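You operate a simulated robot arm through the tools that you are given. There is no shell and no other tool. Be economical: measure what you need, move in short steps, check, and stop when the job is done.

The job below is to be done with a simulated two-armed robot. You get a single attempt, and the scene is never put back.

Task
Lock the open roll holder beside the air cylinder, then release stop one and reset.
Fine: the key stays out; press stop one and try the green button first; block closed, knob up. Where these are worked on the way, their far stop is far enough and under half their travel is too little: stop one.
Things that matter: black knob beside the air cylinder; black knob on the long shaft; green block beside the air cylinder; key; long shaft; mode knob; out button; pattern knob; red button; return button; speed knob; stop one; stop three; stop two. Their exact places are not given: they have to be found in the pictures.

It is judged by the outcome, as a careful person would: the job done as asked, and still so three seconds after it is handed in. It fails if anything else is knocked over, pushed out of place, dropped, spilled or broken.

Robot
Two 7-joint arms with two-finger parallel grippers on one trunk, on a base that drives. Base frame: it is fixed to the floor where the robot stands at the start and does not move with it; the origin is under the middle of the robot, x ahead of it, y to its left, z up. Lengths are in m, angles in degrees, forces in N, time in s.
The left shoulder is at the start at [0.07, 0.134, 1.276], the right one opposite. With the tool pointing down near the work surface each hand reaches from about 0.1 to 0.64 m from the robot's upright axis, wherever it stands, measured 20 degrees to its own side. Places, roughly: black knob beside the air cylinder [-0.2, 0.5, 1.1]; black knob on the long shaft [-0.1, 0.4, 0.4]; green block beside the air cylinder [-0.1, 0.4, 1.1]; key [-2.25, -1.25, 1]; long shaft [0.4, 1.7, 0.3]; mode knob [-1.6, -1.7, 1]; out button [-1.4, -1.6, 1]; pattern knob [-1.3, -1.8, 1]; red button [0.5, -0.1, 0.8]; return button [-1.5, -1.6, 1]; speed knob [-1.4, -1.8, 1]; stop one [0.6, 0, 0.8]; stop three [5.2, 2.5, 1.4]; stop two [3.7, -1.4, 1.4]; white button [-1.3, -1.7, 1]. Payload 1.57 kg a hand.
The tool frame of a hand sits at the grasp point between the pads (the TCP): z along the fingers, y along the line on which they close. The tips reach 0.03 m beyond it. Largest opening 0.08 m; finger width 0.017, thickness 0.012; the body of the gripper, 0.04 by 0.082 m, starts 0.08 m behind the TCP.
Orientation is that of the tool frame in the base frame, as a unit quaternion [x, y, z, w]. With the fingers straight down and closing along the base's y, the tool's x points along the base's -x, its y along +y and its z along -z.

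Tools
- The arms move only by the tool arm_command. It takes "left_plan", "right_plan" or both (then of equal length, played together; a hand with none holds still); each is a list of rows, each an object (a shift or turn left out is 0, a gripper value left out holds the last) with "claw": the gripper command, from -1 (fully open) to 1 (shut), values between in proportion; "translation": the shift along the tool's x, y, z in m, a list of three; "dr": the turn, a rotation vector about the tool's x, y, z in degrees, a list of three. In form: [{"claw": claw, "translation": [dx, dy, dz], "dr": [wx, wy, wz]}, ...]. A call has 1 to 10 rows; each row is the pose to reach, as a shift and turn from the pose commanded when the call began, along the tool's axes at that moment. A row lasts 0.2 s, in which the tool goes at most 0.05 m and 8.6 degrees; a call with a longer step from one row to the next is refused whole, and so is a gripper value outside its range. A pose out of reach is approached as far as the arm can. The call stops where the force on the tool passes 70 N (or 10 N more than at its start, if that is more) or the arm is blocked; 0.2 s more then pass. The fingers move at their own pace (about 0.153 m/s each) and stop on an object; they squeeze with about 33 N. The grip force told is the motor's: it shows also when the fingers shut on nothing. Time passes only in rows, and 0.2 s behind the last, so rows that repeat a pose let the fingers close. It gives the time, the measured TCP pose, the force on the tool (base axes), the opening and the grip force at its end, in the units of the frame above (readings bear some noise), with the torque about the TCP (base axes, N m) and any sound that the robot's microphone picked up.
- Cameras (640 x 400 px; columns grow to the right, rows downward): "scene" is now at [0.1158, 0.0616, 1.5095]; the picture's right is [0.70, -0.71, 0.00], its down [-0.37, -0.37, -0.85] and it looks along [0.61, 0.60, -0.52] (base axes); focal length 214 px, centre (320, 200). "left" rides on the left gripper at [0.072, 0.007, -0.122] in its tool frame; the picture's right is [-0.09, 1.00, 0.00], its down [-0.84, -0.08, -0.54] and it looks along [-0.54, -0.05, 0.84] (tool axes); focal length 238 px, centre (320, 200). "right" rides on the right gripper at [0.072, -0.007, -0.122] in its tool frame; the picture's right is [0.09, 1.00, 0.00], its down [-0.84, 0.08, -0.54] and it looks along [-0.54, 0.05, 0.84] (tool axes); focal length 238 px, centre (320, 200).
- grab_frame(camera): a new picture of that camera. The clock stands still meanwhile.
- move_column(by): slides the trunk up (or, below 0, down) by that many m; the arms and the scene camera ride with it, the base frame stays. It gives what a move gives, with no picture.
- roll_base(legs): drives the robot by 1 to 6 legs, each [ahead, left, turn to the left] in m, m and degrees, along the robot's own axes; the way and the turn of a leg run together, so that a leg with both is an arc; at most 1.5 m and 180 degrees a leg. The arms and the cameras ride along, it lands a little off, and it stops where it bumps. It gives what a move gives.
- turn_head(pan, tilt): turns the head with the scene camera to pan (to the left, within 86 degrees either way) and tilt (down, from -29 to 69), counted from straight ahead of the robot. It gives what a move gives.
- measure_at(camera, pixels): for up to 12 pixels [column, row] of the newest picture of that camera ("zoom" is the newest enlarged one), the place [x, y, z] in the base frame of the surface seen there, good to about 0.003 m. The clock stands still meanwhile.
- inspect(camera, box): a new picture of the part [left, top, right, bottom] of that camera's present view, enlarged. The clock stands still meanwhile.
- finish_job(): hands the job in; it is judged then, once.

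Keep the steps short. Do not move on a guess: measure, check each grasp and each placing, and mend mistakes. In all there are 80 turns and 70 pictures (those below and enlarged ones count). Leave the grippers open and the arms clear of the work at the hand-in unless told otherwise, and finish with a single line.

The tools are called after "Emit:" as name(argument=value, ...) on one line, values as JSON. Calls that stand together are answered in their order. arm_command: Moves the arms, as the interface text tells. Its arguments: {"type":"object","properties":{"left_plan":{"type":"array","items":{"type":"object","properties":{"claw":{"type":"number"},"translation":{"type":"array","items":{"type":"number"}},"dr":{"type":"array","items":{"type":"number"}}}}},"right_plan":{"type":"array","items":{"type":"object","properties":{"claw":{"type":"number"},"translation":{"type":"array","items":{"type":"number"}},"dr":{"type":"array","items":{"type":"number"}}}}}},"required":[]} The other tools are called the same way: move_column (by) slides the trunk up or down; roll_base (legs) drives the base; turn_head (pan, tilt) turns the head that bears the scene camera; grab_frame (camera) takes a picture; measure_at (camera, pixels) gives the place of the surface under pixels of a picture; inspect (camera, box) takes an enlarged picture of a part of a camera's view; finish_job () hands the job in.

At the start:

```text
t: 0.0
left_eef_pos: [0.3225, 0.337, 1.3875]
left_ee_rot: [0.0, 1.0, 0.0, 0.001]
left_force: [0.7, -0.6, 0.3]
left_moment: [-0.01, -0.04, 0.0]
left_finger_gap: 0.0799
left_finger_force: 0.1
right_eef_pos: [0.3291, 0.0095, 1.3616]
right_ee_rot: [0.0, 1.0, 0.001, 0.0]
right_force: [0.1, 0.1, -0.5]
right_moment: [-0.01, 0.02, -0.03]
right_finger_gap: 0.0801
right_finger_force: 0.2
trunk travel left (down, up): [-0.85, 0.09]
robot x, y, heading: [0.003, 0.0005, -0.0]
head pan, tilt: [44.6, 31.7]
```

scene: 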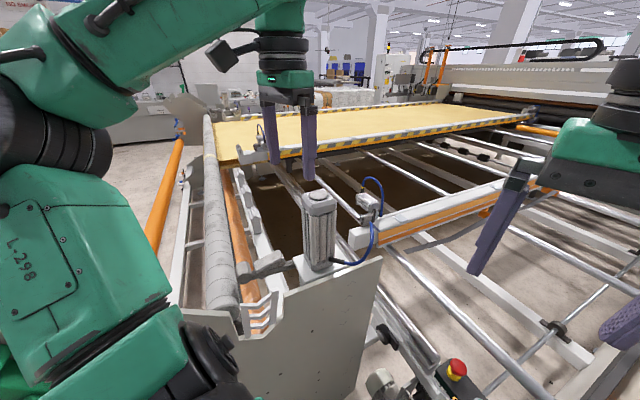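
right: 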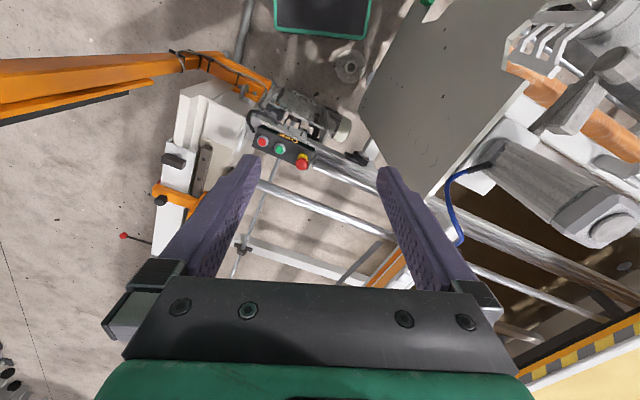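
left: 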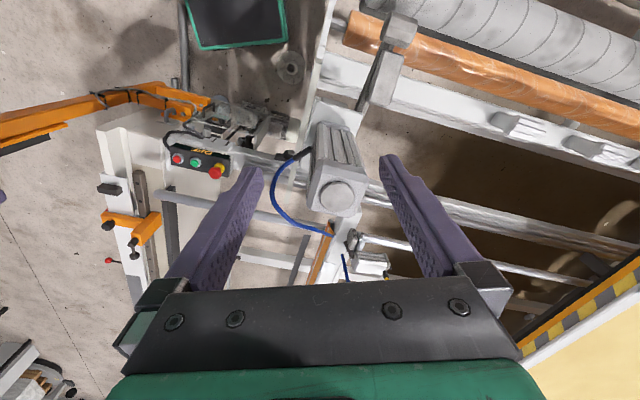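

I start by looking closer at the button box and the cylinder area.

Emit:
inspect(camera="left", box=[150, 100, 310, 200])

Emit:
inspect(camera="scene", box=[160, 180, 480, 380])

Emit:
inspect(camera="left", box=[280, 0, 600, 200])

```text
4.00 times, centred on (230, 150) of left
```

zoom: 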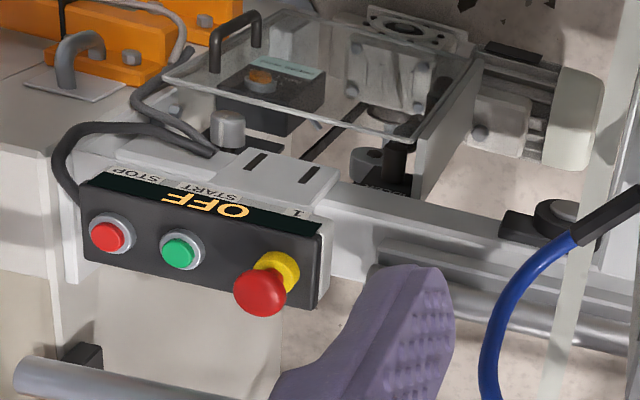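

```text
2.00 times, centred on (320, 280) of scene
```

zoom: 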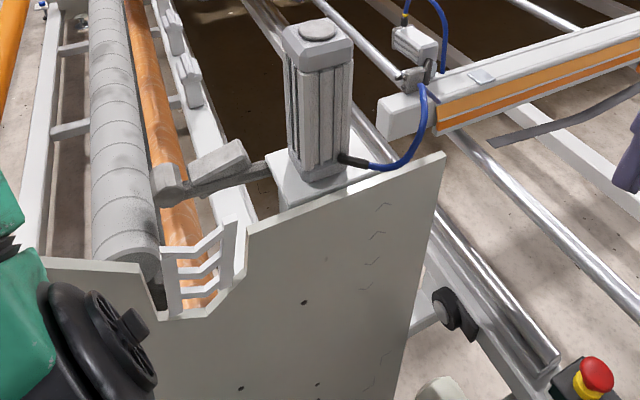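

```text
2.00 times, centred on (440, 100) of left
```

zoom: 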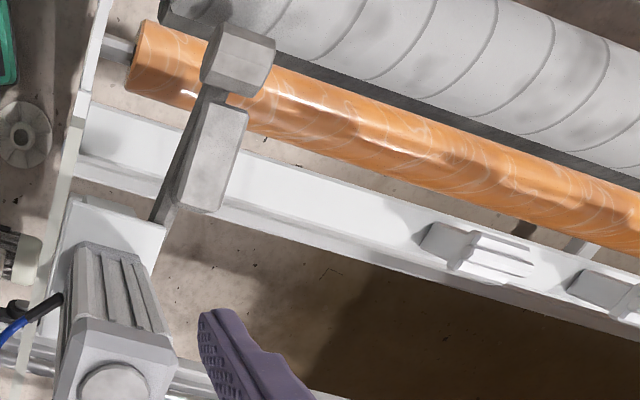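

Next I look to the left, where the green block and black knob should be.

Emit:
turn_head(pan=86, tilt=45)

Emit:
grab_frame(camera="scene")

```text
t: 1.1
left_eef_pos: [0.3207, 0.3373, 1.3869]
left_ee_rot: [-0.001, 1.0, 0.001, -0.001]
left_force: [0.2, 0.8, 0.6]
left_moment: [-0.02, 0.0, 0.04]
left_finger_gap: 0.08
left_finger_force: 0.0
right_eef_pos: [0.3291, 0.0093, 1.3611]
right_ee_rot: [0.0, 1.0, -0.001, 0.0]
right_force: [-0.2, -0.5, 0.3]
right_moment: [0.01, 0.01, 0.0]
right_finger_gap: 0.0798
right_finger_force: 0.0
trunk travel left (down, up): [-0.85, 0.09]
robot x, y, heading: [0.001, -0.0025, 0.0]
head pan, tilt: [85.9, 45.0]
```

```text
63 pictures are left
```

scene: 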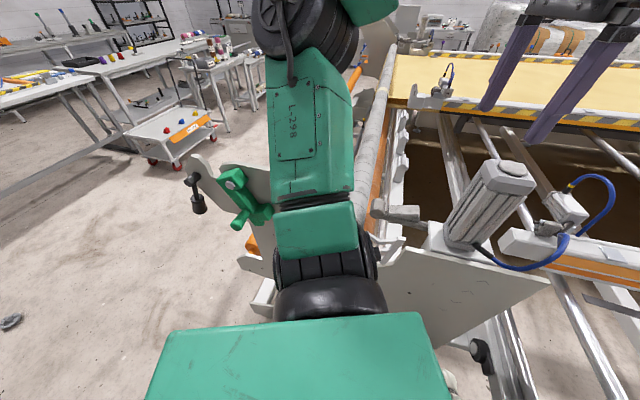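

The green block is near (243,195) and the black knob near (197,203). I enlarge them and measure.

Emit:
inspect(camera="scene", box=[160, 140, 288, 220])

Emit:
measure_at(camera="scene", pixels=[[197, 203], [192, 180], [232, 182], [243, 195], [255, 212], [237, 222], [205, 165], [255, 175], [400, 270], [440, 300]])

```text
5.00 times, centred on (224, 180) of scene
```

zoom: 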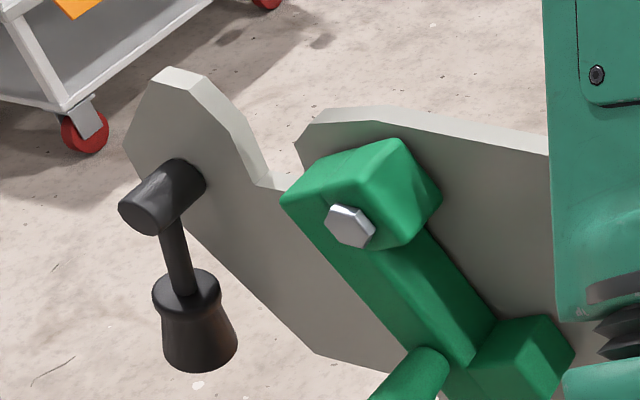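

```text
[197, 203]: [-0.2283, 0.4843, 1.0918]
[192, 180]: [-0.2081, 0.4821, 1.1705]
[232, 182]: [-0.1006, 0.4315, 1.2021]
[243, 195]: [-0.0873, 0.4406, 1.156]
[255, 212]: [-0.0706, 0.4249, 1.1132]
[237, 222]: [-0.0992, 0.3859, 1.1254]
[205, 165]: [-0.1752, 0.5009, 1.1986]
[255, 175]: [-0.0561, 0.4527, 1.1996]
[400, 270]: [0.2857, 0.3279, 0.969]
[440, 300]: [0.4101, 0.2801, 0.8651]
```

The knob hangs down, and the green block is pivoted on a bolt at about (-0.10, 0.43, 1.20). Next I measure the button box with a fresh picture from the right camera.

Emit:
inspect(camera="right", box=[220, 100, 348, 180])

Emit:
measure_at(camera="zoom", pixels=[[205, 205], [300, 240], [420, 310], [255, 260], [360, 270], [200, 260], [340, 320], [330, 180], [460, 320], [250, 170]])

```text
5.00 times, centred on (284, 140) of right
```

zoom: 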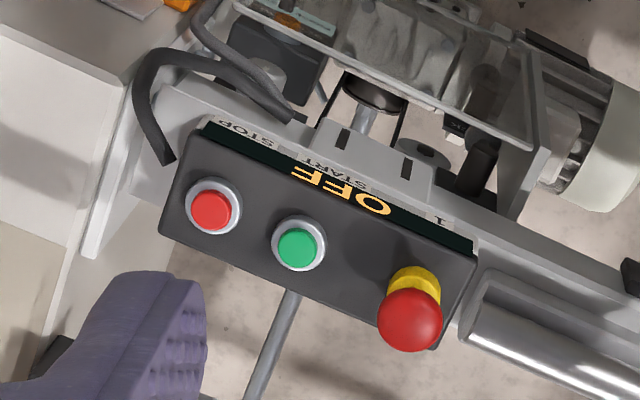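

```text
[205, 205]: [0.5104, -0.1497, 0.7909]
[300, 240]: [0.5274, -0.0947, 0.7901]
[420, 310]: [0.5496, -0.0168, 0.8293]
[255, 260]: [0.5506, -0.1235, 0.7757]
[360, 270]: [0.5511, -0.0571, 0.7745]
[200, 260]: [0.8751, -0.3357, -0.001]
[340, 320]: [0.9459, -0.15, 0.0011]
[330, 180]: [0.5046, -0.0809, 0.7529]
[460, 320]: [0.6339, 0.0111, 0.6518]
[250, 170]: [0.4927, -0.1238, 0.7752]
```

The buttons face up on a flat top at z≈0.776: red (0.51,-0.15), green (0.527,-0.095), stop one (0.55,-0.017). I close the right gripper and bring it over stop one.

Emit:
arm_command(right_plan=[{"claw": 1, "translation": [-0.03, -0.003, 0.03]}, {"translation": [-0.06, -0.006, 0.06]}, {"translation": [-0.09, -0.009, 0.09]}, {"translation": [-0.12, -0.012, 0.12]}, {"translation": [-0.15, -0.015, 0.15]}, {"translation": [-0.17, -0.018, 0.19]}, {"translation": [-0.19, -0.021, 0.23]}, {"translation": [-0.205, -0.024, 0.27]}, {"translation": [-0.215, -0.026, 0.31]}, {"translation": [-0.222, -0.027, 0.355]}])

Emit:
grab_frame(camera="right")

```text
t: 3.3
left_eef_pos: [0.3225, 0.3387, 1.3869]
left_ee_rot: [0.0, 1.0, 0.0, 0.0]
left_force: [0.0, 0.2, 0.2]
left_moment: [0.04, -0.04, 0.01]
left_finger_gap: 0.08
left_finger_force: 0.1
right_eef_pos: [0.5512, -0.0176, 1.0052]
right_ee_rot: [0.0, 1.0, 0.0, -0.001]
right_force: [0.7, 0.4, 0.1]
right_moment: [-0.04, 0.04, -0.02]
right_finger_gap: 0.0001
right_finger_force: 21.1
trunk travel left (down, up): [-0.85, 0.09]
robot x, y, heading: [-0.001, 0.0006, -0.1]
head pan, tilt: [85.9, 45.0]
```

```text
60 pictures are left
```

right: 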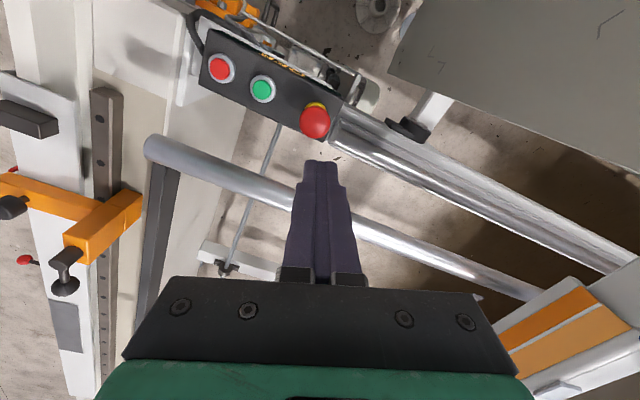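

The mushroom is at (315,121). I measure its centre and edges.

Emit:
measure_at(camera="right", pixels=[[315, 121], [303, 121], [327, 121], [315, 109], [315, 133], [262, 89], [220, 68], [316, 105], [285, 110], [320, 137]])

```text
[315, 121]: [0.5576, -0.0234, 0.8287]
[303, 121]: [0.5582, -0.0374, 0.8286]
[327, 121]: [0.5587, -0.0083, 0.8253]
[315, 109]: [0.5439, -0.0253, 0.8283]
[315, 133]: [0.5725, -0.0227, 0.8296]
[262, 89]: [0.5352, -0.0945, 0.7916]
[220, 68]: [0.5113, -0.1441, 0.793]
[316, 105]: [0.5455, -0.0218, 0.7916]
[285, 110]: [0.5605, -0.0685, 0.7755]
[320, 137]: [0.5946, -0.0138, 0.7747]
```

Stop one's centre is (0.558,-0.023) with its top at 0.829. I align over it and press down.

Emit:
arm_command(right_plan=[{"translation": [-0.007, -0.005, 0.04]}, {"translation": [-0.007, -0.005, 0.08]}, {"translation": [-0.007, -0.005, 0.12]}, {"translation": [-0.007, -0.005, 0.14]}, {"translation": [-0.007, -0.005, 0.146]}, {"translation": [-0.007, -0.005, 0.15]}, {"translation": [-0.007, -0.005, 0.154]}, {"translation": [-0.007, -0.005, 0.158]}, {"translation": [-0.007, -0.005, 0.161]}, {"translation": [-0.007, -0.005, 0.164]}])

Emit:
grab_frame(camera="right")

```text
t: 5.5
left_eef_pos: [0.322, 0.3368, 1.3872]
left_ee_rot: [0.0, 1.0, 0.0, 0.0]
left_force: [-1.1, 0.8, 0.5]
left_moment: [0.01, 0.02, -0.01]
left_finger_gap: 0.0799
left_finger_force: 0.0
right_eef_pos: [0.543, -0.0245, 0.8533]
right_ee_rot: [0.0, 1.0, 0.0, -0.001]
right_force: [0.6, 0.0, 0.5]
right_moment: [0.03, -0.01, -0.01]
right_finger_gap: 0.0002
right_finger_force: 21.8
right hand out of reach, approached as far as the arm can: row 3, 4, 5, 6, 7, 8, 9, 10
trunk travel left (down, up): [-0.85, 0.09]
robot x, y, heading: [0.0021, 0.0007, -0.1]
head pan, tilt: [85.9, 45.0]
```

```text
59 pictures are left
```

right: 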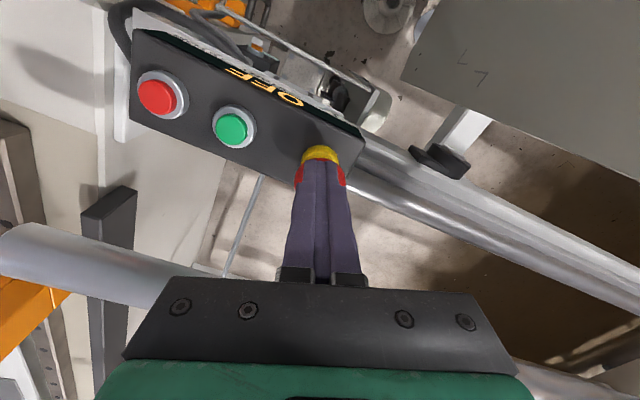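

The arm is at its limit, so the trunk must come down. I check the height of the cylinder under the left hand first and raise the right hand.

Emit:
measure_at(camera="scene", pixels=[[515, 168], [440, 90], [340, 360], [310, 300], [265, 212], [300, 240]])

Emit:
arm_command(right_plan=[{"translation": [-0.005, 0, -0.04]}, {"translation": [-0.01, 0, -0.08]}, {"translation": [-0.015, 0, -0.12]}, {"translation": [-0.015, 0, -0.16]}, {"translation": [-0.015, 0, -0.2]}, {"translation": [-0.015, 0, -0.24]}, {"translation": [-0.015, 0, -0.28]}])

```text
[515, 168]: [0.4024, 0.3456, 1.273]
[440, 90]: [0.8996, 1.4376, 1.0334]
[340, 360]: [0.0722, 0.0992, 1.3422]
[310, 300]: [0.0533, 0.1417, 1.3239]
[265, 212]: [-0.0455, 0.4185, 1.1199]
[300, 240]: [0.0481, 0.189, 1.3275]
```

```text
t: 7.1
left_eef_pos: [0.3219, 0.3358, 1.3883]
left_ee_rot: [-0.001, 1.0, 0.002, 0.0]
left_force: [-0.1, 0.1, -0.2]
left_moment: [0.05, 0.01, 0.01]
left_finger_gap: 0.0799
left_finger_force: 0.1
right_eef_pos: [0.56, -0.0273, 1.1326]
right_ee_rot: [0.001, 1.0, 0.0, -0.001]
right_force: [-0.2, -0.2, -0.8]
right_moment: [0.0, 0.0, 0.0]
right_finger_gap: 0.0
right_finger_force: 21.6
trunk travel left (down, up): [-0.85, 0.09]
robot x, y, heading: [-0.0012, 0.0018, 0.1]
head pan, tilt: [85.9, 45.0]
```

I look straight ahead and down to see the free room in front of the base.

Emit:
turn_head(pan=0, tilt=60)

Emit:
grab_frame(camera="scene")

```text
t: 8.7
left_eef_pos: [0.3226, 0.3369, 1.3865]
left_ee_rot: [0.0, 1.0, 0.0, 0.0]
left_force: [-0.6, -0.3, -0.9]
left_moment: [-0.01, 0.02, 0.0]
left_finger_gap: 0.0801
left_finger_force: 0.1
right_eef_pos: [0.56, -0.0258, 1.1333]
right_ee_rot: [0.0, 1.0, 0.0, 0.001]
right_force: [0.0, 0.1, 0.3]
right_moment: [0.01, 0.0, 0.01]
right_finger_gap: 0.0
right_finger_force: 21.2
trunk travel left (down, up): [-0.85, 0.09]
robot x, y, heading: [0.0034, 0.0045, 0.2]
head pan, tilt: [0.0, 60.0]
```

```text
58 pictures are left
```

scene: 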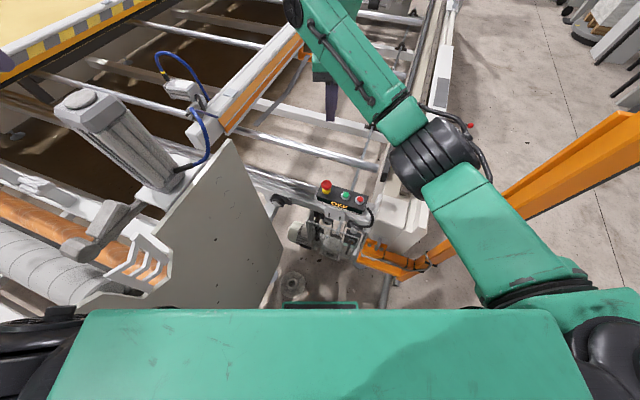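

I measure the gaps between the base front and the machine parts.

Emit:
measure_at(camera="scene", pixels=[[320, 302], [300, 235], [272, 290], [370, 255], [355, 262], [293, 282], [330, 262], [385, 300], [430, 150], [345, 45], [352, 202], [120, 300]])

```text
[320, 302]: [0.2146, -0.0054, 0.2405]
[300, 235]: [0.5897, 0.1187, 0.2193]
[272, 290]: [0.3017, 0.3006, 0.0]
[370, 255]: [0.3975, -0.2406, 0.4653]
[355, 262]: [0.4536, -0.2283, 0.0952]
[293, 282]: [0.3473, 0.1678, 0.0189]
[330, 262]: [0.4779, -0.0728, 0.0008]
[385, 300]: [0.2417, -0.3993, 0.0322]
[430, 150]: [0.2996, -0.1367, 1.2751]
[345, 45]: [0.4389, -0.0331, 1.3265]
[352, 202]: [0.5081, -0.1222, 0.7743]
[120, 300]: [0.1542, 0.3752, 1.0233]
```

There's about 0.1 m or more of free room ahead. I drive 0.07 ahead and 0.025 to the right, keeping distance from the slanted side plate.

Emit:
roll_base(legs=[[0.07, -0.025, 0]])

Emit:
grab_frame(camera="right")

```text
t: 9.7
left_eef_pos: [0.383, 0.316, 1.3891]
left_ee_rot: [-0.001, 1.0, 0.0, 0.004]
left_force: [-1.2, 0.2, 0.6]
left_moment: [-0.02, -0.03, -0.04]
left_finger_gap: 0.0799
left_finger_force: 0.1
right_eef_pos: [0.6224, -0.0471, 1.1359]
right_ee_rot: [0.0, 1.0, -0.001, 0.003]
right_force: [0.1, 0.7, 0.6]
right_moment: [-0.06, -0.03, 0.01]
right_finger_gap: 0.0
right_finger_force: 21.2
trunk travel left (down, up): [-0.85, 0.09]
robot x, y, heading: [0.0721, -0.025, 0.2]
head pan, tilt: [0.0, 60.0]
```

```text
57 pictures are left
```

right: 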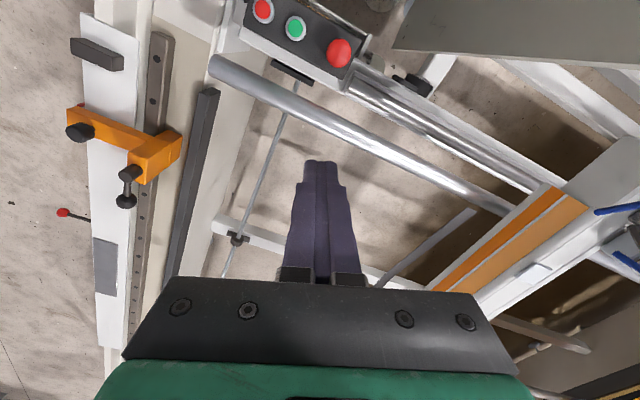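

I re-measure stop one, now at (339,52), to cancel drift.

Emit:
measure_at(camera="right", pixels=[[339, 52], [328, 52], [350, 52], [339, 42], [339, 63], [295, 28], [262, 9]])

Emit:
arm_command(right_plan=[{"translation": [0.03, 0.0, 0.0]}, {"translation": [0.06, 0.015, 0.03]}, {"translation": [0.066, 0.022, 0.07]}, {"translation": [0.066, 0.022, 0.11]}, {"translation": [0.066, 0.022, 0.15]}, {"translation": [0.066, 0.022, 0.19]}])

```text
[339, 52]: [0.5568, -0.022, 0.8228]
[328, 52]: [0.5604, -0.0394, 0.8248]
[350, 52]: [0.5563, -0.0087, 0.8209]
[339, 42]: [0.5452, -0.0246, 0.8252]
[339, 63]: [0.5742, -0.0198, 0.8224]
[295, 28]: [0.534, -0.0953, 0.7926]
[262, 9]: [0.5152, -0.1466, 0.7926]
```

```text
t: 11.1
left_eef_pos: [0.392, 0.3139, 1.3873]
left_ee_rot: [-0.001, 1.0, 0.0, 0.0]
left_force: [-0.2, -0.6, 0.3]
left_moment: [-0.02, 0.0, -0.03]
left_finger_gap: 0.0802
left_finger_force: 0.1
right_eef_pos: [0.5648, -0.0265, 0.9429]
right_ee_rot: [-0.002, 1.0, 0.0, 0.0]
right_force: [-0.4, -0.9, -0.6]
right_moment: [0.02, 0.04, 0.04]
right_finger_gap: 0.0001
right_finger_force: 21.5
trunk travel left (down, up): [-0.85, 0.09]
robot x, y, heading: [0.071, -0.0263, -0.0]
head pan, tilt: [0.0, 60.0]
```

The top now reads 0.823, so it may have been partly pushed already. I press to be sure.

Emit:
arm_command(right_plan=[{"translation": [0.007, 0.003, 0.04]}, {"translation": [0.007, 0.003, 0.075]}, {"translation": [0.007, 0.003, 0.085]}, {"translation": [0.007, 0.003, 0.09]}, {"translation": [0.007, 0.003, 0.094]}, {"translation": [0.007, 0.003, 0.098]}, {"translation": [0.007, 0.003, 0.102]}, {"translation": [0.007, 0.003, 0.105]}, {"translation": [0.007, 0.003, 0.108]}])

Emit:
grab_frame(camera="right")

```text
t: 13.1
left_eef_pos: [0.3845, 0.3125, 1.3906]
left_ee_rot: [0.0, 1.0, 0.0, 0.004]
left_force: [0.1, -0.7, 0.1]
left_moment: [-0.03, 0.0, 0.01]
left_finger_gap: 0.0799
left_finger_force: 0.0
right_eef_pos: [0.5564, -0.0234, 0.8423]
right_ee_rot: [-0.002, 1.0, 0.001, 0.008]
right_force: [6.6, -3.4, 49.7]
right_moment: [-0.12, 0.03, -0.07]
right_finger_gap: 0.0001
right_finger_force: 21.4
trunk travel left (down, up): [-0.85, 0.09]
robot x, y, heading: [0.0688, -0.0265, 0.2]
head pan, tilt: [0.0, 60.0]
```

```text
56 pictures are left
```

right: 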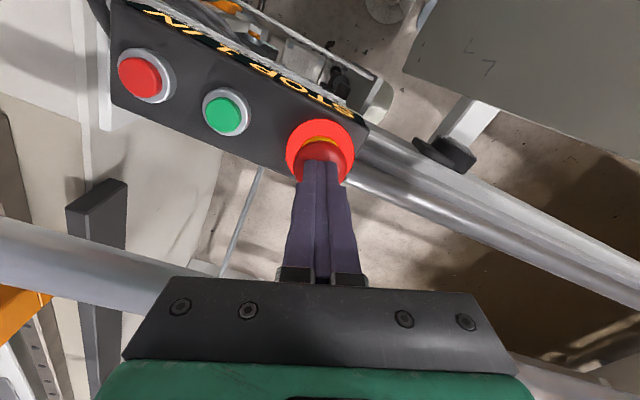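

The display reads "STOP 1 IN", so stop one is pressed. Next I lift and try the green button at (0.534,-0.095).

Emit:
arm_command(right_plan=[{"translation": [0, 0, -0.05]}, {"translation": [0.012, -0.036, -0.055]}, {"translation": [0.023, -0.0715, -0.05]}, {"translation": [0.023, -0.0715, -0.015]}, {"translation": [0.023, -0.0715, 0.008]}, {"translation": [0.023, -0.0715, 0.014]}, {"translation": [0.023, -0.0715, 0.018]}, {"translation": [0.023, -0.0715, 0.022]}, {"translation": [0.023, -0.0715, 0.025]}, {"translation": [0.023, -0.0715, 0.025]}])

Emit:
grab_frame(camera="right")

```text
t: 15.3
left_eef_pos: [0.388, 0.3119, 1.3897]
left_ee_rot: [-0.001, 1.0, 0.0, 0.002]
left_force: [0.4, 0.0, 0.6]
left_moment: [0.0, 0.03, 0.03]
left_finger_gap: 0.0799
left_finger_force: 0.0
right_eef_pos: [0.5334, -0.0959, 0.8139]
right_ee_rot: [-0.001, 1.0, 0.0, 0.004]
right_force: [3.1, -5.2, 22.7]
right_moment: [-0.16, -0.07, -0.05]
right_finger_gap: 0.0001
right_finger_force: 21.3
trunk travel left (down, up): [-0.85, 0.09]
robot x, y, heading: [0.0677, -0.0268, 0.1]
head pan, tilt: [0.0, 60.0]
heard: click
```

```text
55 pictures are left
```

right: 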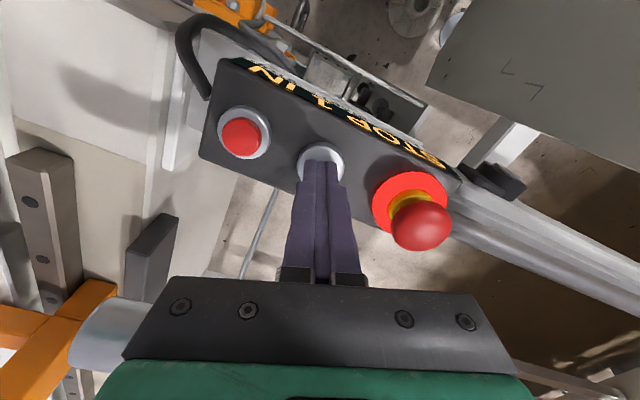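

A click was heard and the display still says STOP 1 IN, so the machine correctly stays off. Now I raise and retract the right hand.

Emit:
arm_command(right_plan=[{"translation": [0, 0, -0.045]}, {"translation": [0, 0, -0.09]}, {"translation": [0.0, 0, -0.135]}, {"translation": [0.0, 0, -0.18]}, {"translation": [0.02, -0.01, -0.22]}, {"translation": [0.045, -0.025, -0.26]}, {"translation": [0.07, -0.04, -0.3]}, {"translation": [0.1, -0.055, -0.335]}, {"translation": [0.13, -0.07, -0.365]}, {"translation": [0.16, -0.085, -0.4]}])

Emit:
arm_command(right_plan=[{"translation": [0.01, -0.01, -0.045], "claw": -1}, {"translation": [0.02, -0.02, -0.09]}, {"translation": [0.03, -0.03, -0.13]}])

Emit:
turn_head(pan=86, tilt=50)

Emit:
roll_base(legs=[[-0.2, -0.1, 0], [0, 0, 35]])

Emit:
grab_frame(camera="scene")

```text
t: 16.4
left_eef_pos: [0.3921, 0.311, 1.3874]
left_ee_rot: [0.0, 1.0, 0.001, 0.0]
left_force: [-0.2, 0.5, -0.4]
left_moment: [0.01, 0.02, -0.02]
left_finger_gap: 0.0801
left_finger_force: 0.1
right_eef_pos: [0.5478, -0.1729, 0.9614]
right_ee_rot: [0.036, 0.997, -0.073, -0.001]
right_force: [0.2, -0.4, -0.3]
right_moment: [0.02, 0.0, 0.0]
right_finger_gap: 0.0001
right_finger_force: 21.7
right hand out of reach, approached as far as the arm can: row 4, 5
trunk travel left (down, up): [-0.85, 0.09]
robot x, y, heading: [0.0713, -0.0255, -0.2]
head pan, tilt: [0.0, 60.0]
stopped in row 5 (right hand): the arm was blocked; the commanded pose is now the measured one
```

```text
t: 17.4
left_eef_pos: [0.3921, 0.3129, 1.3881]
left_ee_rot: [-0.002, 1.0, -0.001, -0.001]
left_force: [0.1, -0.2, 0.0]
left_moment: [-0.03, 0.01, 0.01]
left_finger_gap: 0.0801
left_finger_force: 0.1
right_eef_pos: [0.5745, -0.2332, 1.0192]
right_ee_rot: [0.054, 0.994, -0.097, -0.001]
right_force: [-0.3, -0.3, -0.1]
right_moment: [-0.01, -0.01, -0.01]
right_finger_gap: 0.0799
right_finger_force: 0.0
right hand out of reach, approached as far as the arm can: row 1, 2, 3
trunk travel left (down, up): [-0.85, 0.09]
robot x, y, heading: [0.0698, -0.026, 0.2]
head pan, tilt: [0.0, 60.0]
stopped in row 3 (right hand): the arm was blocked; the commanded pose is now the measured one
```

```text
t: 19.0
left_eef_pos: [0.3919, 0.3138, 1.3881]
left_ee_rot: [-0.001, 1.0, 0.0, -0.001]
left_force: [-1.4, -0.4, -1.4]
left_moment: [-0.04, 0.02, 0.01]
left_finger_gap: 0.0801
left_finger_force: 0.0
right_eef_pos: [0.5736, -0.2328, 1.0173]
right_ee_rot: [0.054, 0.994, -0.098, -0.002]
right_force: [-0.4, 0.1, 0.3]
right_moment: [-0.01, -0.03, 0.01]
right_finger_gap: 0.08
right_finger_force: 0.1
trunk travel left (down, up): [-0.85, 0.09]
robot x, y, heading: [0.0679, -0.0242, 0.1]
head pan, tilt: [85.9, 50.0]
```

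```text
t: 22.4
left_eef_pos: [-0.0616, 0.3343, 1.388]
left_ee_rot: [-0.302, 0.953, 0.0, 0.0]
left_force: [1.3, 0.2, -0.4]
left_moment: [0.02, -0.04, 0.02]
left_finger_gap: 0.0799
left_finger_force: 0.1
right_eef_pos: [0.4027, -0.0047, 1.0179]
right_ee_rot: [-0.249, 0.964, -0.094, 0.028]
right_force: [-0.2, -0.5, 1.2]
right_moment: [0.01, 0.01, -0.01]
right_finger_gap: 0.0801
right_finger_force: 0.0
trunk travel left (down, up): [-0.85, 0.09]
robot x, y, heading: [-0.1274, -0.1243, 35.0]
head pan, tilt: [85.9, 50.0]
```

```text
54 pictures are left
```

scene: 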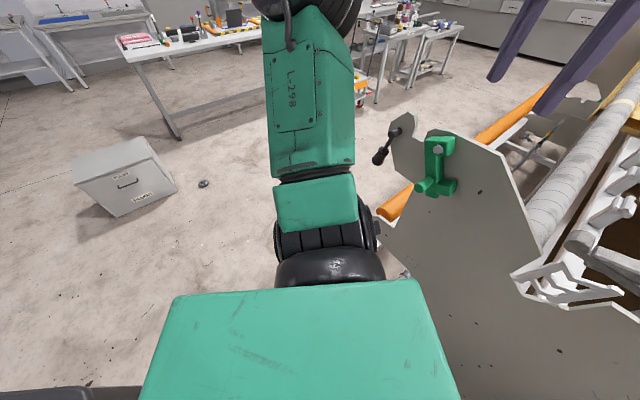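

The scene is fine, but the right hand stopped early at z≈1.02 at the edge of its reach. I pull it back toward the body and up in small steps.

Emit:
arm_command(right_plan=[{"translation": [0.03, 0, -0.01]}, {"translation": [0.06, 0, -0.03]}, {"translation": [0.09, 0, -0.06]}, {"translation": [0.12, 0, -0.09]}, {"translation": [0.14, 0, -0.13]}, {"translation": [0.16, 0, -0.17]}, {"translation": [0.17, 0, -0.21]}, {"translation": [0.18, 0, -0.25]}, {"translation": [0.18, 0, -0.29]}, {"translation": [0.18, 0, -0.33]}])

Emit:
inspect(camera="scene", box=[352, 100, 512, 200])

```text
t: 24.6
left_eef_pos: [-0.0622, 0.3377, 1.3878]
left_ee_rot: [-0.303, 0.953, 0.0, 0.001]
left_force: [0.4, -0.2, -0.5]
left_moment: [-0.02, 0.02, 0.01]
left_finger_gap: 0.0803
left_finger_force: 0.1
right_eef_pos: [0.4292, -0.0317, 1.0692]
right_ee_rot: [-0.248, 0.964, -0.095, 0.029]
right_force: [0.8, 0.9, -0.2]
right_moment: [-0.03, 0.02, -0.03]
right_finger_gap: 0.0803
right_finger_force: 0.0
right hand out of reach, approached as far as the arm can: row 1, 2, 3, 4, 5, 6, 7, 8, 9, 10
trunk travel left (down, up): [-0.85, 0.09]
robot x, y, heading: [-0.1314, -0.1243, 35.4]
head pan, tilt: [85.9, 50.0]
```

```text
4.00 times, centred on (432, 150) of scene
```

zoom: 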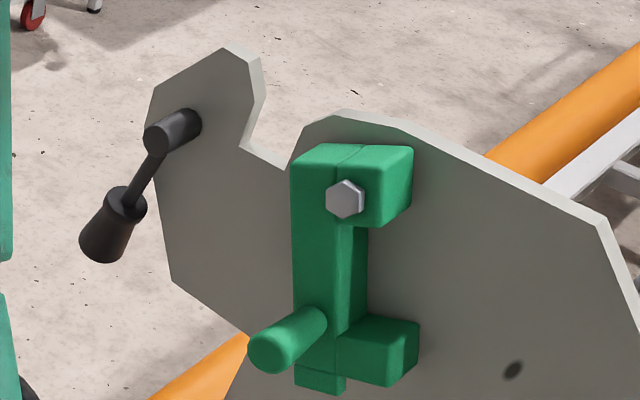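

The block hangs open from the bolt with its handle at the lower left, and the knob hangs down-left. I measure the geometry in this enlarged view.

Emit:
measure_at(camera="zoom", pixels=[[200, 220], [540, 250], [480, 330], [345, 198], [270, 355], [315, 325], [158, 138], [185, 122], [148, 180], [125, 200], [100, 245], [340, 240]])

Emit:
grab_frame(camera="right")

```text
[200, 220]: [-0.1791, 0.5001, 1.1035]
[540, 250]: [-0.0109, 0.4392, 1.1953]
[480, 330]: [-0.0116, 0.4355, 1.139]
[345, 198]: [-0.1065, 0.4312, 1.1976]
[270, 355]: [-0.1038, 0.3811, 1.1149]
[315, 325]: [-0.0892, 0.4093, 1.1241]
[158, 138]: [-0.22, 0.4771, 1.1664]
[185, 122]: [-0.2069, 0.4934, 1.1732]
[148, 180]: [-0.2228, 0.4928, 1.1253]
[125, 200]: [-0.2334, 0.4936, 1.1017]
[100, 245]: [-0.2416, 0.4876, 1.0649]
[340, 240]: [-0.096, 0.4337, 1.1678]
```

```text
52 pictures are left
```

right: 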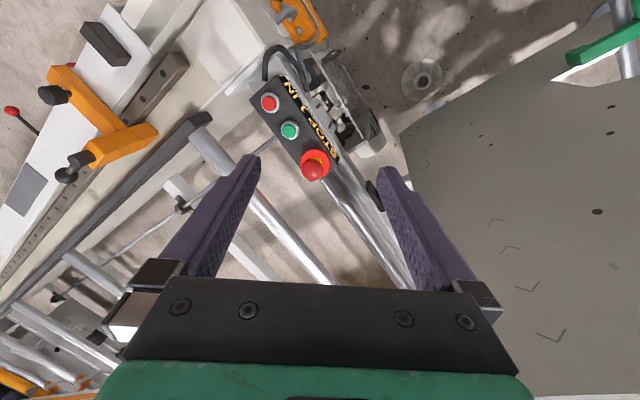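

The right hand is still near the box (display still STOP 1 IN). I straighten its tilt while bringing it inward and up, like the start pose.

Emit:
arm_command(right_plan=[{"translation": [0.0, 0.03, 0.0], "dr": [-3, 0, -2]}, {"translation": [0.0, 0.06, 0.0], "dr": [-6, 0, -3]}, {"translation": [0.0, 0.09, 0.0], "dr": [-9, 0, -5]}, {"translation": [0.02, 0.12, -0.0], "dr": [-11, 0, -6]}, {"translation": [0.05, 0.15, -0.0], "dr": [-11, 0, -6]}, {"translation": [0.08, 0.17, -0.02], "dr": [-11, 0, -6]}, {"translation": [0.11, 0.19, -0.05], "dr": [-11, 0, -6]}])

```text
t: 26.4
left_eef_pos: [-0.0616, 0.3349, 1.3882]
left_ee_rot: [-0.303, 0.953, 0.0, 0.0]
left_force: [0.0, -0.6, 1.1]
left_moment: [0.02, 0.0, -0.01]
left_finger_gap: 0.0803
left_finger_force: 0.2
right_eef_pos: [0.3338, 0.0775, 0.9804]
right_ee_rot: [-0.261, 0.964, -0.047, 0.031]
right_force: [0.8, 0.1, -0.2]
right_moment: [0.0, -0.02, -0.01]
right_finger_gap: 0.08
right_finger_force: 0.0
right hand out of reach, approached as far as the arm can: row 1, 2, 3, 4, 5, 6, 7
trunk travel left (down, up): [-0.85, 0.09]
robot x, y, heading: [-0.1325, -0.126, 35.1]
head pan, tilt: [85.9, 50.0]
stopped in row 7 (right hand): the arm was blocked; the commanded pose is now the measured one
```

The hand goes down rather than up, so I look at the right arm itself.

Emit:
turn_head(pan=-20, tilt=45)

Emit:
grab_frame(camera="scene")

```text
t: 28.2
left_eef_pos: [-0.0618, 0.3363, 1.3882]
left_ee_rot: [-0.303, 0.953, 0.001, 0.0]
left_force: [-1.0, 0.0, -0.4]
left_moment: [0.03, 0.0, 0.0]
left_finger_gap: 0.0801
left_finger_force: 0.1
right_eef_pos: [0.3323, 0.0796, 0.9799]
right_ee_rot: [-0.261, 0.964, -0.048, 0.03]
right_force: [0.3, -0.8, 0.3]
right_moment: [-0.01, 0.0, 0.01]
right_finger_gap: 0.08
right_finger_force: 0.1
trunk travel left (down, up): [-0.85, 0.09]
robot x, y, heading: [-0.1307, -0.1284, 35.5]
head pan, tilt: [-20.0, 45.0]
```

```text
51 pictures are left
```

scene: 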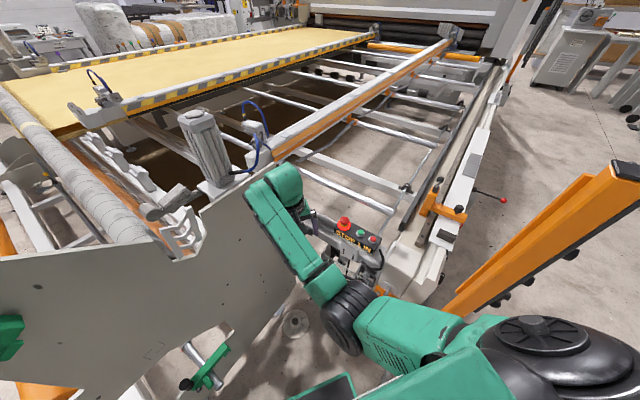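

Emit:
measure_at(camera="scene", pixels=[[345, 310], [285, 230], [270, 180], [420, 335], [540, 250], [210, 365], [370, 290]])

Emit:
arm_command(right_plan=[{"translation": [0.0, 0.0, -0.03]}, {"translation": [0.0, 0.0, -0.06]}, {"translation": [0.0, 0.0, -0.09]}, {"translation": [0.0, 0.0, -0.12]}])

```text
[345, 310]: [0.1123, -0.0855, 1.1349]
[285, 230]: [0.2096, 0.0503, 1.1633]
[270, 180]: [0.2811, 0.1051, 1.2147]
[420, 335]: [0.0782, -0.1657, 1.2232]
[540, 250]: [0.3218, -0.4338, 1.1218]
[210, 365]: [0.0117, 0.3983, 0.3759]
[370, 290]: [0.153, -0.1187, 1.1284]
```

```text
t: 29.2
left_eef_pos: [-0.0615, 0.3378, 1.3876]
left_ee_rot: [-0.302, 0.953, 0.0, 0.0]
left_force: [-0.4, -0.6, 0.4]
left_moment: [0.01, 0.03, 0.0]
left_finger_gap: 0.0799
left_finger_force: 0.2
right_eef_pos: [0.369, 0.1209, 1.0607]
right_ee_rot: [-0.261, 0.964, -0.046, 0.028]
right_force: [0.1, -0.1, -0.1]
right_moment: [-0.04, 0.01, -0.02]
right_finger_gap: 0.08
right_finger_force: 0.1
right hand out of reach, approached as far as the arm can: row 1, 2, 3, 4
trunk travel left (down, up): [-0.85, 0.09]
robot x, y, heading: [-0.1325, -0.1238, 35.1]
head pan, tilt: [-20.0, 45.0]
```

The elbow has dropped below the wrist, so the wrist is at its limit. I let the fingers swing forward to relax it while raising the hand.

Emit:
arm_command(right_plan=[{"translation": [0.0, 0.0, 0.0], "dr": [0, -8, 0]}, {"translation": [0.0, 0.0, 0.0], "dr": [0, -16, 0]}, {"translation": [0.0, 0.0, -0.02], "dr": [0, -24, 0]}, {"translation": [0.02, 0.0, -0.05], "dr": [0, -32, 0]}, {"translation": [0.05, 0.0, -0.08], "dr": [0, -40, 0]}, {"translation": [0.08, 0.0, -0.11], "dr": [0, -40, 0]}, {"translation": [0.11, 0.0, -0.14], "dr": [0, -40, 0]}])

```text
t: 30.3
left_eef_pos: [-0.0634, 0.335, 1.3891]
left_ee_rot: [-0.302, 0.953, 0.0, 0.001]
left_force: [-0.4, -0.1, 0.8]
left_moment: [0.03, -0.01, 0.02]
left_finger_gap: 0.08
left_finger_force: 0.0
right_eef_pos: [0.3869, 0.0749, 1.1387]
right_ee_rot: [-0.236, 0.901, -0.025, 0.363]
right_force: [-0.7, -0.1, 1.5]
right_moment: [0.01, -0.01, -0.02]
right_finger_gap: 0.0801
right_finger_force: 0.1
trunk travel left (down, up): [-0.85, 0.09]
robot x, y, heading: [-0.1304, -0.1254, 35.0]
head pan, tilt: [-20.0, 45.0]
stopped in row 5 (right hand): the arm was blocked; the commanded pose is now the measured one
```

That worked. Now I withdraw straight back along the fingers (back and up).

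Emit:
arm_command(right_plan=[{"translation": [0.0, 0.0, -0.03]}, {"translation": [0.0, 0.0, -0.06]}, {"translation": [0.0, 0.0, -0.09]}, {"translation": [0.0, 0.0, -0.12]}, {"translation": [0.0, 0.0, -0.15]}, {"translation": [0.0, 0.0, -0.18]}])

Emit:
grab_frame(camera="scene")

```text
t: 31.9
left_eef_pos: [-0.0604, 0.3364, 1.3871]
left_ee_rot: [-0.303, 0.953, 0.0, 0.0]
left_force: [0.8, 1.0, 0.1]
left_moment: [-0.01, 0.0, -0.01]
left_finger_gap: 0.0797
left_finger_force: 0.1
right_eef_pos: [0.363, 0.0369, 1.1911]
right_ee_rot: [-0.217, 0.895, -0.084, 0.38]
right_force: [-1.0, 0.7, -0.3]
right_moment: [0.01, 0.01, 0.0]
right_finger_gap: 0.0798
right_finger_force: 0.0
right hand out of reach, approached as far as the arm can: row 3, 4, 5, 6
trunk travel left (down, up): [-0.85, 0.09]
robot x, y, heading: [-0.1352, -0.1264, 35.2]
head pan, tilt: [-20.0, 45.0]
stopped in row 6 (right hand): the arm was blocked; the commanded pose is now the measured one
```

```text
50 pictures are left
```

scene: 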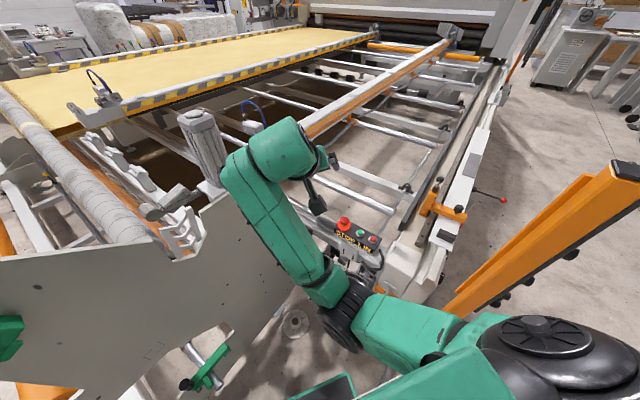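

The right arm is clear enough. Now I back off 0.10 m and turn left 35° to face the side plate, about 0.65 m away.

Emit:
roll_base(legs=[[-0.1, 0.01, 0], [0, 0, 35]])

Emit:
turn_head(pan=20, tilt=35)

Emit:
grab_frame(camera="scene")

```text
t: 34.7
left_eef_pos: [-0.4281, 0.2417, 1.3874]
left_ee_rot: [-0.577, 0.817, 0.0, 0.0]
left_force: [-0.1, -0.5, -0.5]
left_moment: [0.01, 0.0, 0.0]
left_finger_gap: 0.0803
left_finger_force: 0.1
right_eef_pos: [0.0923, 0.2416, 1.1915]
right_ee_rot: [-0.478, 0.788, 0.036, 0.386]
right_force: [-0.6, 0.7, 0.7]
right_moment: [0.01, 0.01, -0.02]
right_finger_gap: 0.0798
right_finger_force: 0.1
trunk travel left (down, up): [-0.85, 0.09]
robot x, y, heading: [-0.2157, -0.1781, 70.2]
head pan, tilt: [-20.0, 45.0]
```

```text
t: 35.8
left_eef_pos: [-0.4273, 0.2418, 1.3879]
left_ee_rot: [-0.578, 0.816, 0.0, 0.0]
left_force: [0.0, -1.0, -0.8]
left_moment: [0.02, 0.02, 0.0]
left_finger_gap: 0.0801
left_finger_force: 0.1
right_eef_pos: [0.0924, 0.2415, 1.1912]
right_ee_rot: [-0.478, 0.788, 0.034, 0.387]
right_force: [-0.8, -0.1, 0.0]
right_moment: [0.0, 0.0, 0.03]
right_finger_gap: 0.0801
right_finger_force: 0.0
trunk travel left (down, up): [-0.85, 0.09]
robot x, y, heading: [-0.215, -0.1728, 70.3]
head pan, tilt: [20.0, 35.0]
```

```text
49 pictures are left
```

scene: 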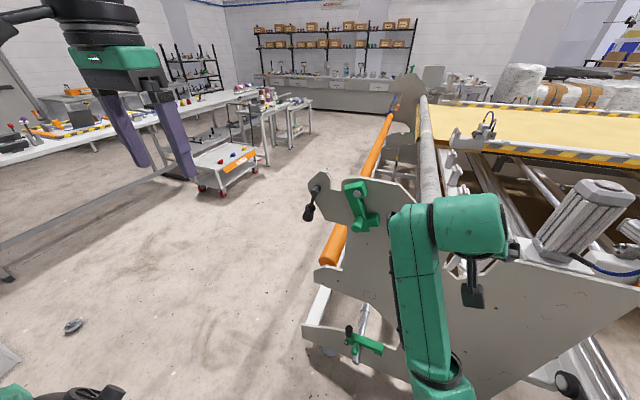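

Good view. I zoom on the holder, and on the lower holder on the long shaft for comparison.

Emit:
inspect(camera="scene", box=[292, 165, 404, 235])

Emit:
measure_at(camera="zoom", pixels=[[378, 170], [440, 280], [400, 275], [450, 330], [340, 300], [150, 115], [100, 265], [95, 230], [115, 180], [220, 180], [500, 150], [300, 120]])

Emit:
inspect(camera="scene", box=[310, 310, 406, 370])

```text
5.71 times, centred on (348, 200) of scene
```

zoom: 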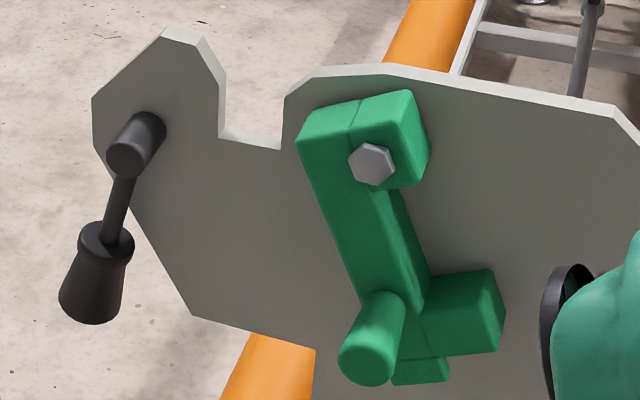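

```text
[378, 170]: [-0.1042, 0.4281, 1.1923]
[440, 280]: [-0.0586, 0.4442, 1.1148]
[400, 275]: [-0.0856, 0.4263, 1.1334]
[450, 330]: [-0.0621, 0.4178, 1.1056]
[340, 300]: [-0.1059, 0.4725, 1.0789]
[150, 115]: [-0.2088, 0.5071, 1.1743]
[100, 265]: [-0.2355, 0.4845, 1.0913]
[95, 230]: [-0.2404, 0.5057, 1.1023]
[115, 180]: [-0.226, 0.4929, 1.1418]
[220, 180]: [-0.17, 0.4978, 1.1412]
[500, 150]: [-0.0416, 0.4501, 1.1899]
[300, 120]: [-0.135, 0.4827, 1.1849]
```

```text
6.67 times, centred on (358, 340) of scene
```

zoom: 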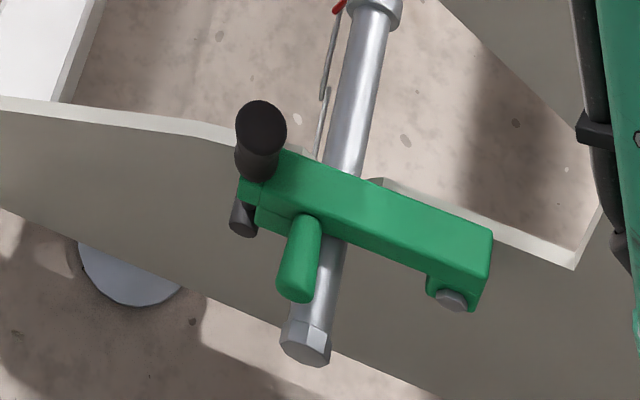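

The lower holder shows the locked state: block horizontal to the left, knob up. I take accurate points on the handle and bolt, and start turning the left tool to point forward (toward the plate).

Emit:
measure_at(camera="scene", pixels=[[356.4, 227.6], [354.5, 227.6], [359, 228], [356.4, 225], [357, 231], [359, 221], [363, 222.5], [361.5, 218], [357, 193.5]])

Emit:
arm_command(left_plan=[{"claw": 1, "translation": [-0.01, 0, 0.0], "dr": [0, -8, 0]}, {"translation": [-0.02, 0, 0.0], "dr": [0, -16, 0]}, {"translation": [-0.03, 0, 0.0], "dr": [0, -24, 0]}, {"translation": [-0.04, 0, 0.0], "dr": [0, -32, 0]}, {"translation": [-0.05, 0, 0.0], "dr": [0, -40, 0]}, {"translation": [-0.06, 0, 0.0], "dr": [0, -48, 0]}, {"translation": [-0.07, 0, 0.0], "dr": [0, -56, 0]}, {"translation": [-0.08, 0, 0.02], "dr": [0, -64, 0]}, {"translation": [-0.09, 0, 0.04], "dr": [0, -72, 0]}, {"translation": [-0.1, 0, 0.06], "dr": [0, -80, 0]}])

```text
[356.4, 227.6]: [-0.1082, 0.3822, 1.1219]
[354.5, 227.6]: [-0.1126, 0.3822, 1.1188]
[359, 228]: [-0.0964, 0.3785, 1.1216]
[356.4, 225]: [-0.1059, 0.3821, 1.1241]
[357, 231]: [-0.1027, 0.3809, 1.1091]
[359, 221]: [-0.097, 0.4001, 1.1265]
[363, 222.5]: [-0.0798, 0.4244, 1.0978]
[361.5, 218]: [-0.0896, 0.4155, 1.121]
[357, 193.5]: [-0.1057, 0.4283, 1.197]
```

```text
t: 38.0
left_eef_pos: [-0.3923, 0.3495, 1.3398]
left_ee_rot: [-0.45, 0.639, 0.362, 0.508]
left_force: [0.8, -0.1, 0.5]
left_moment: [0.02, 0.02, 0.05]
left_finger_gap: 0.0
left_finger_force: 21.4
left hand out of reach, approached as far as the arm can: row 9, 10
right_eef_pos: [0.0955, 0.2428, 1.1896]
right_ee_rot: [-0.478, 0.788, 0.035, 0.385]
right_force: [-0.1, 0.1, -0.1]
right_moment: [-0.02, -0.02, 0.02]
right_finger_gap: 0.08
right_finger_force: 0.1
trunk travel left (down, up): [-0.85, 0.09]
robot x, y, heading: [-0.2168, -0.1706, 70.4]
head pan, tilt: [20.0, 35.0]
```

The handle's axis is at u≈-0.228, z≈1.117 in the plate frame and the pivot at u≈-0.246, z≈1.196, so the radius is 0.081. The tool now points forward, 13° down, which is good enough. I move to the right of the handle, staying in front of it.

Emit:
arm_command(left_plan=[{"translation": [0.019, -0.03, 0.0115]}, {"translation": [0.038, -0.06, 0.023]}, {"translation": [0.058, -0.09, 0.0345]}, {"translation": [0.077, -0.12, 0.046]}, {"translation": [0.096, -0.15, 0.0575]}, {"translation": [0.115, -0.18, 0.069]}, {"translation": [0.134, -0.21, 0.08]}, {"translation": [0.154, -0.24, 0.092]}, {"translation": [0.173, -0.27, 0.103]}, {"translation": [0.192, -0.298, 0.115]}])

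Emit:
grab_frame(camera="scene")

```text
t: 39.0
left_eef_pos: [-0.2872, 0.3601, 1.3585]
left_ee_rot: [-0.387, 0.572, 0.472, 0.548]
left_force: [-0.9, -0.4, 0.7]
left_moment: [0.01, 0.01, 0.03]
left_finger_gap: 0.0001
left_finger_force: 21.7
left hand out of reach, approached as far as the arm can: row 1, 2, 3, 4, 5
right_eef_pos: [0.0954, 0.2403, 1.1908]
right_ee_rot: [-0.477, 0.789, 0.035, 0.386]
right_force: [0.1, 0.0, 0.3]
right_moment: [0.04, 0.01, 0.04]
right_finger_gap: 0.0799
right_finger_force: 0.0
trunk travel left (down, up): [-0.85, 0.09]
robot x, y, heading: [-0.2206, -0.1777, 70.5]
head pan, tilt: [20.0, 35.0]
stopped in row 5 (left hand): the arm was blocked; the commanded pose is now the measured one
```

```text
46 pictures are left
```

scene: 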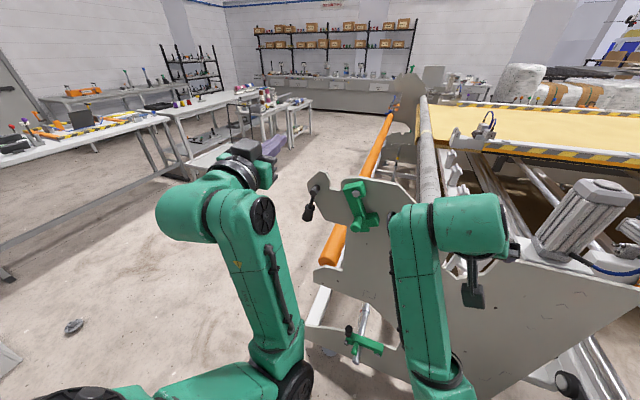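

The left arm is folded too tightly this close. I back off 0.13 m to give it room and then retry.

Emit:
roll_base(legs=[[-0.13, 0, 0]])

Emit:
arm_command(left_plan=[{"translation": [0.0, 0, 0.03], "dr": [0, 0, 0]}, {"translation": [0.02, 0, 0.06]}, {"translation": [0.05, 0, 0.09]}, {"translation": [0.08, 0, 0.12]}])

```text
t: 40.3
left_eef_pos: [-0.332, 0.2407, 1.3545]
left_ee_rot: [-0.388, 0.573, 0.47, 0.549]
left_force: [0.1, 0.2, 0.0]
left_moment: [0.0, -0.02, -0.01]
left_finger_gap: 0.0002
left_finger_force: 21.5
right_eef_pos: [0.0499, 0.1215, 1.1904]
right_ee_rot: [-0.478, 0.788, 0.033, 0.386]
right_force: [0.0, 0.2, 0.1]
right_moment: [-0.01, 0.01, -0.01]
right_finger_gap: 0.0799
right_finger_force: 0.0
trunk travel left (down, up): [-0.85, 0.09]
robot x, y, heading: [-0.259, -0.2988, 70.7]
head pan, tilt: [20.0, 35.0]
```

```text
t: 41.3
left_eef_pos: [-0.3084, 0.3626, 1.2808]
left_ee_rot: [-0.389, 0.572, 0.469, 0.549]
left_force: [0.1, 0.0, -0.1]
left_moment: [0.02, 0.0, 0.01]
left_finger_gap: 0.0001
left_finger_force: 21.2
right_eef_pos: [0.0499, 0.1213, 1.1907]
right_ee_rot: [-0.478, 0.788, 0.033, 0.387]
right_force: [-0.6, 1.4, -0.1]
right_moment: [-0.04, -0.01, -0.01]
right_finger_gap: 0.0801
right_finger_force: 0.0
trunk travel left (down, up): [-0.85, 0.09]
robot x, y, heading: [-0.2617, -0.2957, 70.4]
head pan, tilt: [20.0, 35.0]
```

It moves freely now. I go to the right of the handle, in front of it (tip n≈0.30).

Emit:
arm_command(left_plan=[{"translation": [0.017, -0.031, 0.001]}, {"translation": [0.034, -0.062, 0.002]}, {"translation": [0.051, -0.093, 0.003]}, {"translation": [0.068, -0.125, 0.004]}, {"translation": [0.085, -0.156, 0.005]}, {"translation": [0.102, -0.187, 0.006]}, {"translation": [0.119, -0.218, 0.008]}, {"translation": [0.136, -0.249, 0.009]}])

Emit:
grab_frame(camera="scene")

Emit:
grab_frame(camera="left")

```text
t: 42.4
left_eef_pos: [-0.2383, 0.354, 1.2027]
left_ee_rot: [-0.341, 0.588, 0.54, 0.497]
left_force: [0.4, 0.0, 0.3]
left_moment: [-0.01, -0.04, -0.03]
left_finger_gap: 0.0
left_finger_force: 20.9
right_eef_pos: [0.0495, 0.12, 1.1908]
right_ee_rot: [-0.477, 0.788, 0.034, 0.389]
right_force: [0.1, -0.3, 0.9]
right_moment: [0.04, -0.01, 0.05]
right_finger_gap: 0.0801
right_finger_force: 0.0
trunk travel left (down, up): [-0.85, 0.09]
robot x, y, heading: [-0.2598, -0.2969, 70.6]
head pan, tilt: [20.0, 35.0]
stopped in row 5 (left hand): the arm was blocked; the commanded pose is now the measured one
```

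```text
45 pictures are left
```

scene: 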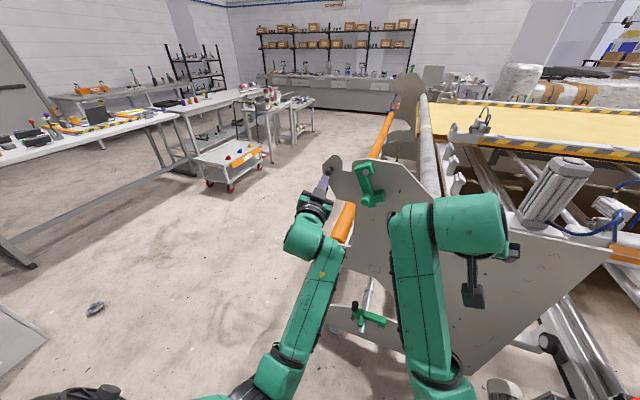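

```text
44 pictures are left
```

left: 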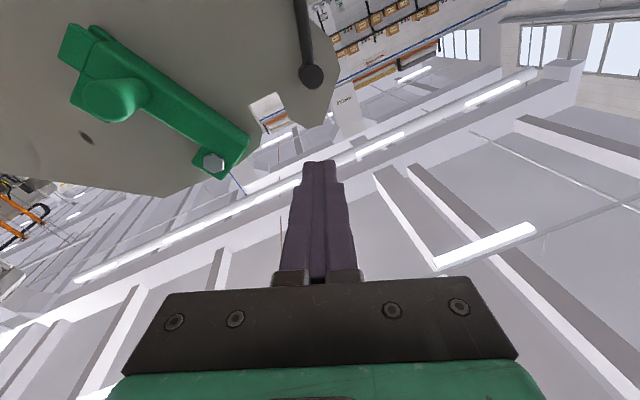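

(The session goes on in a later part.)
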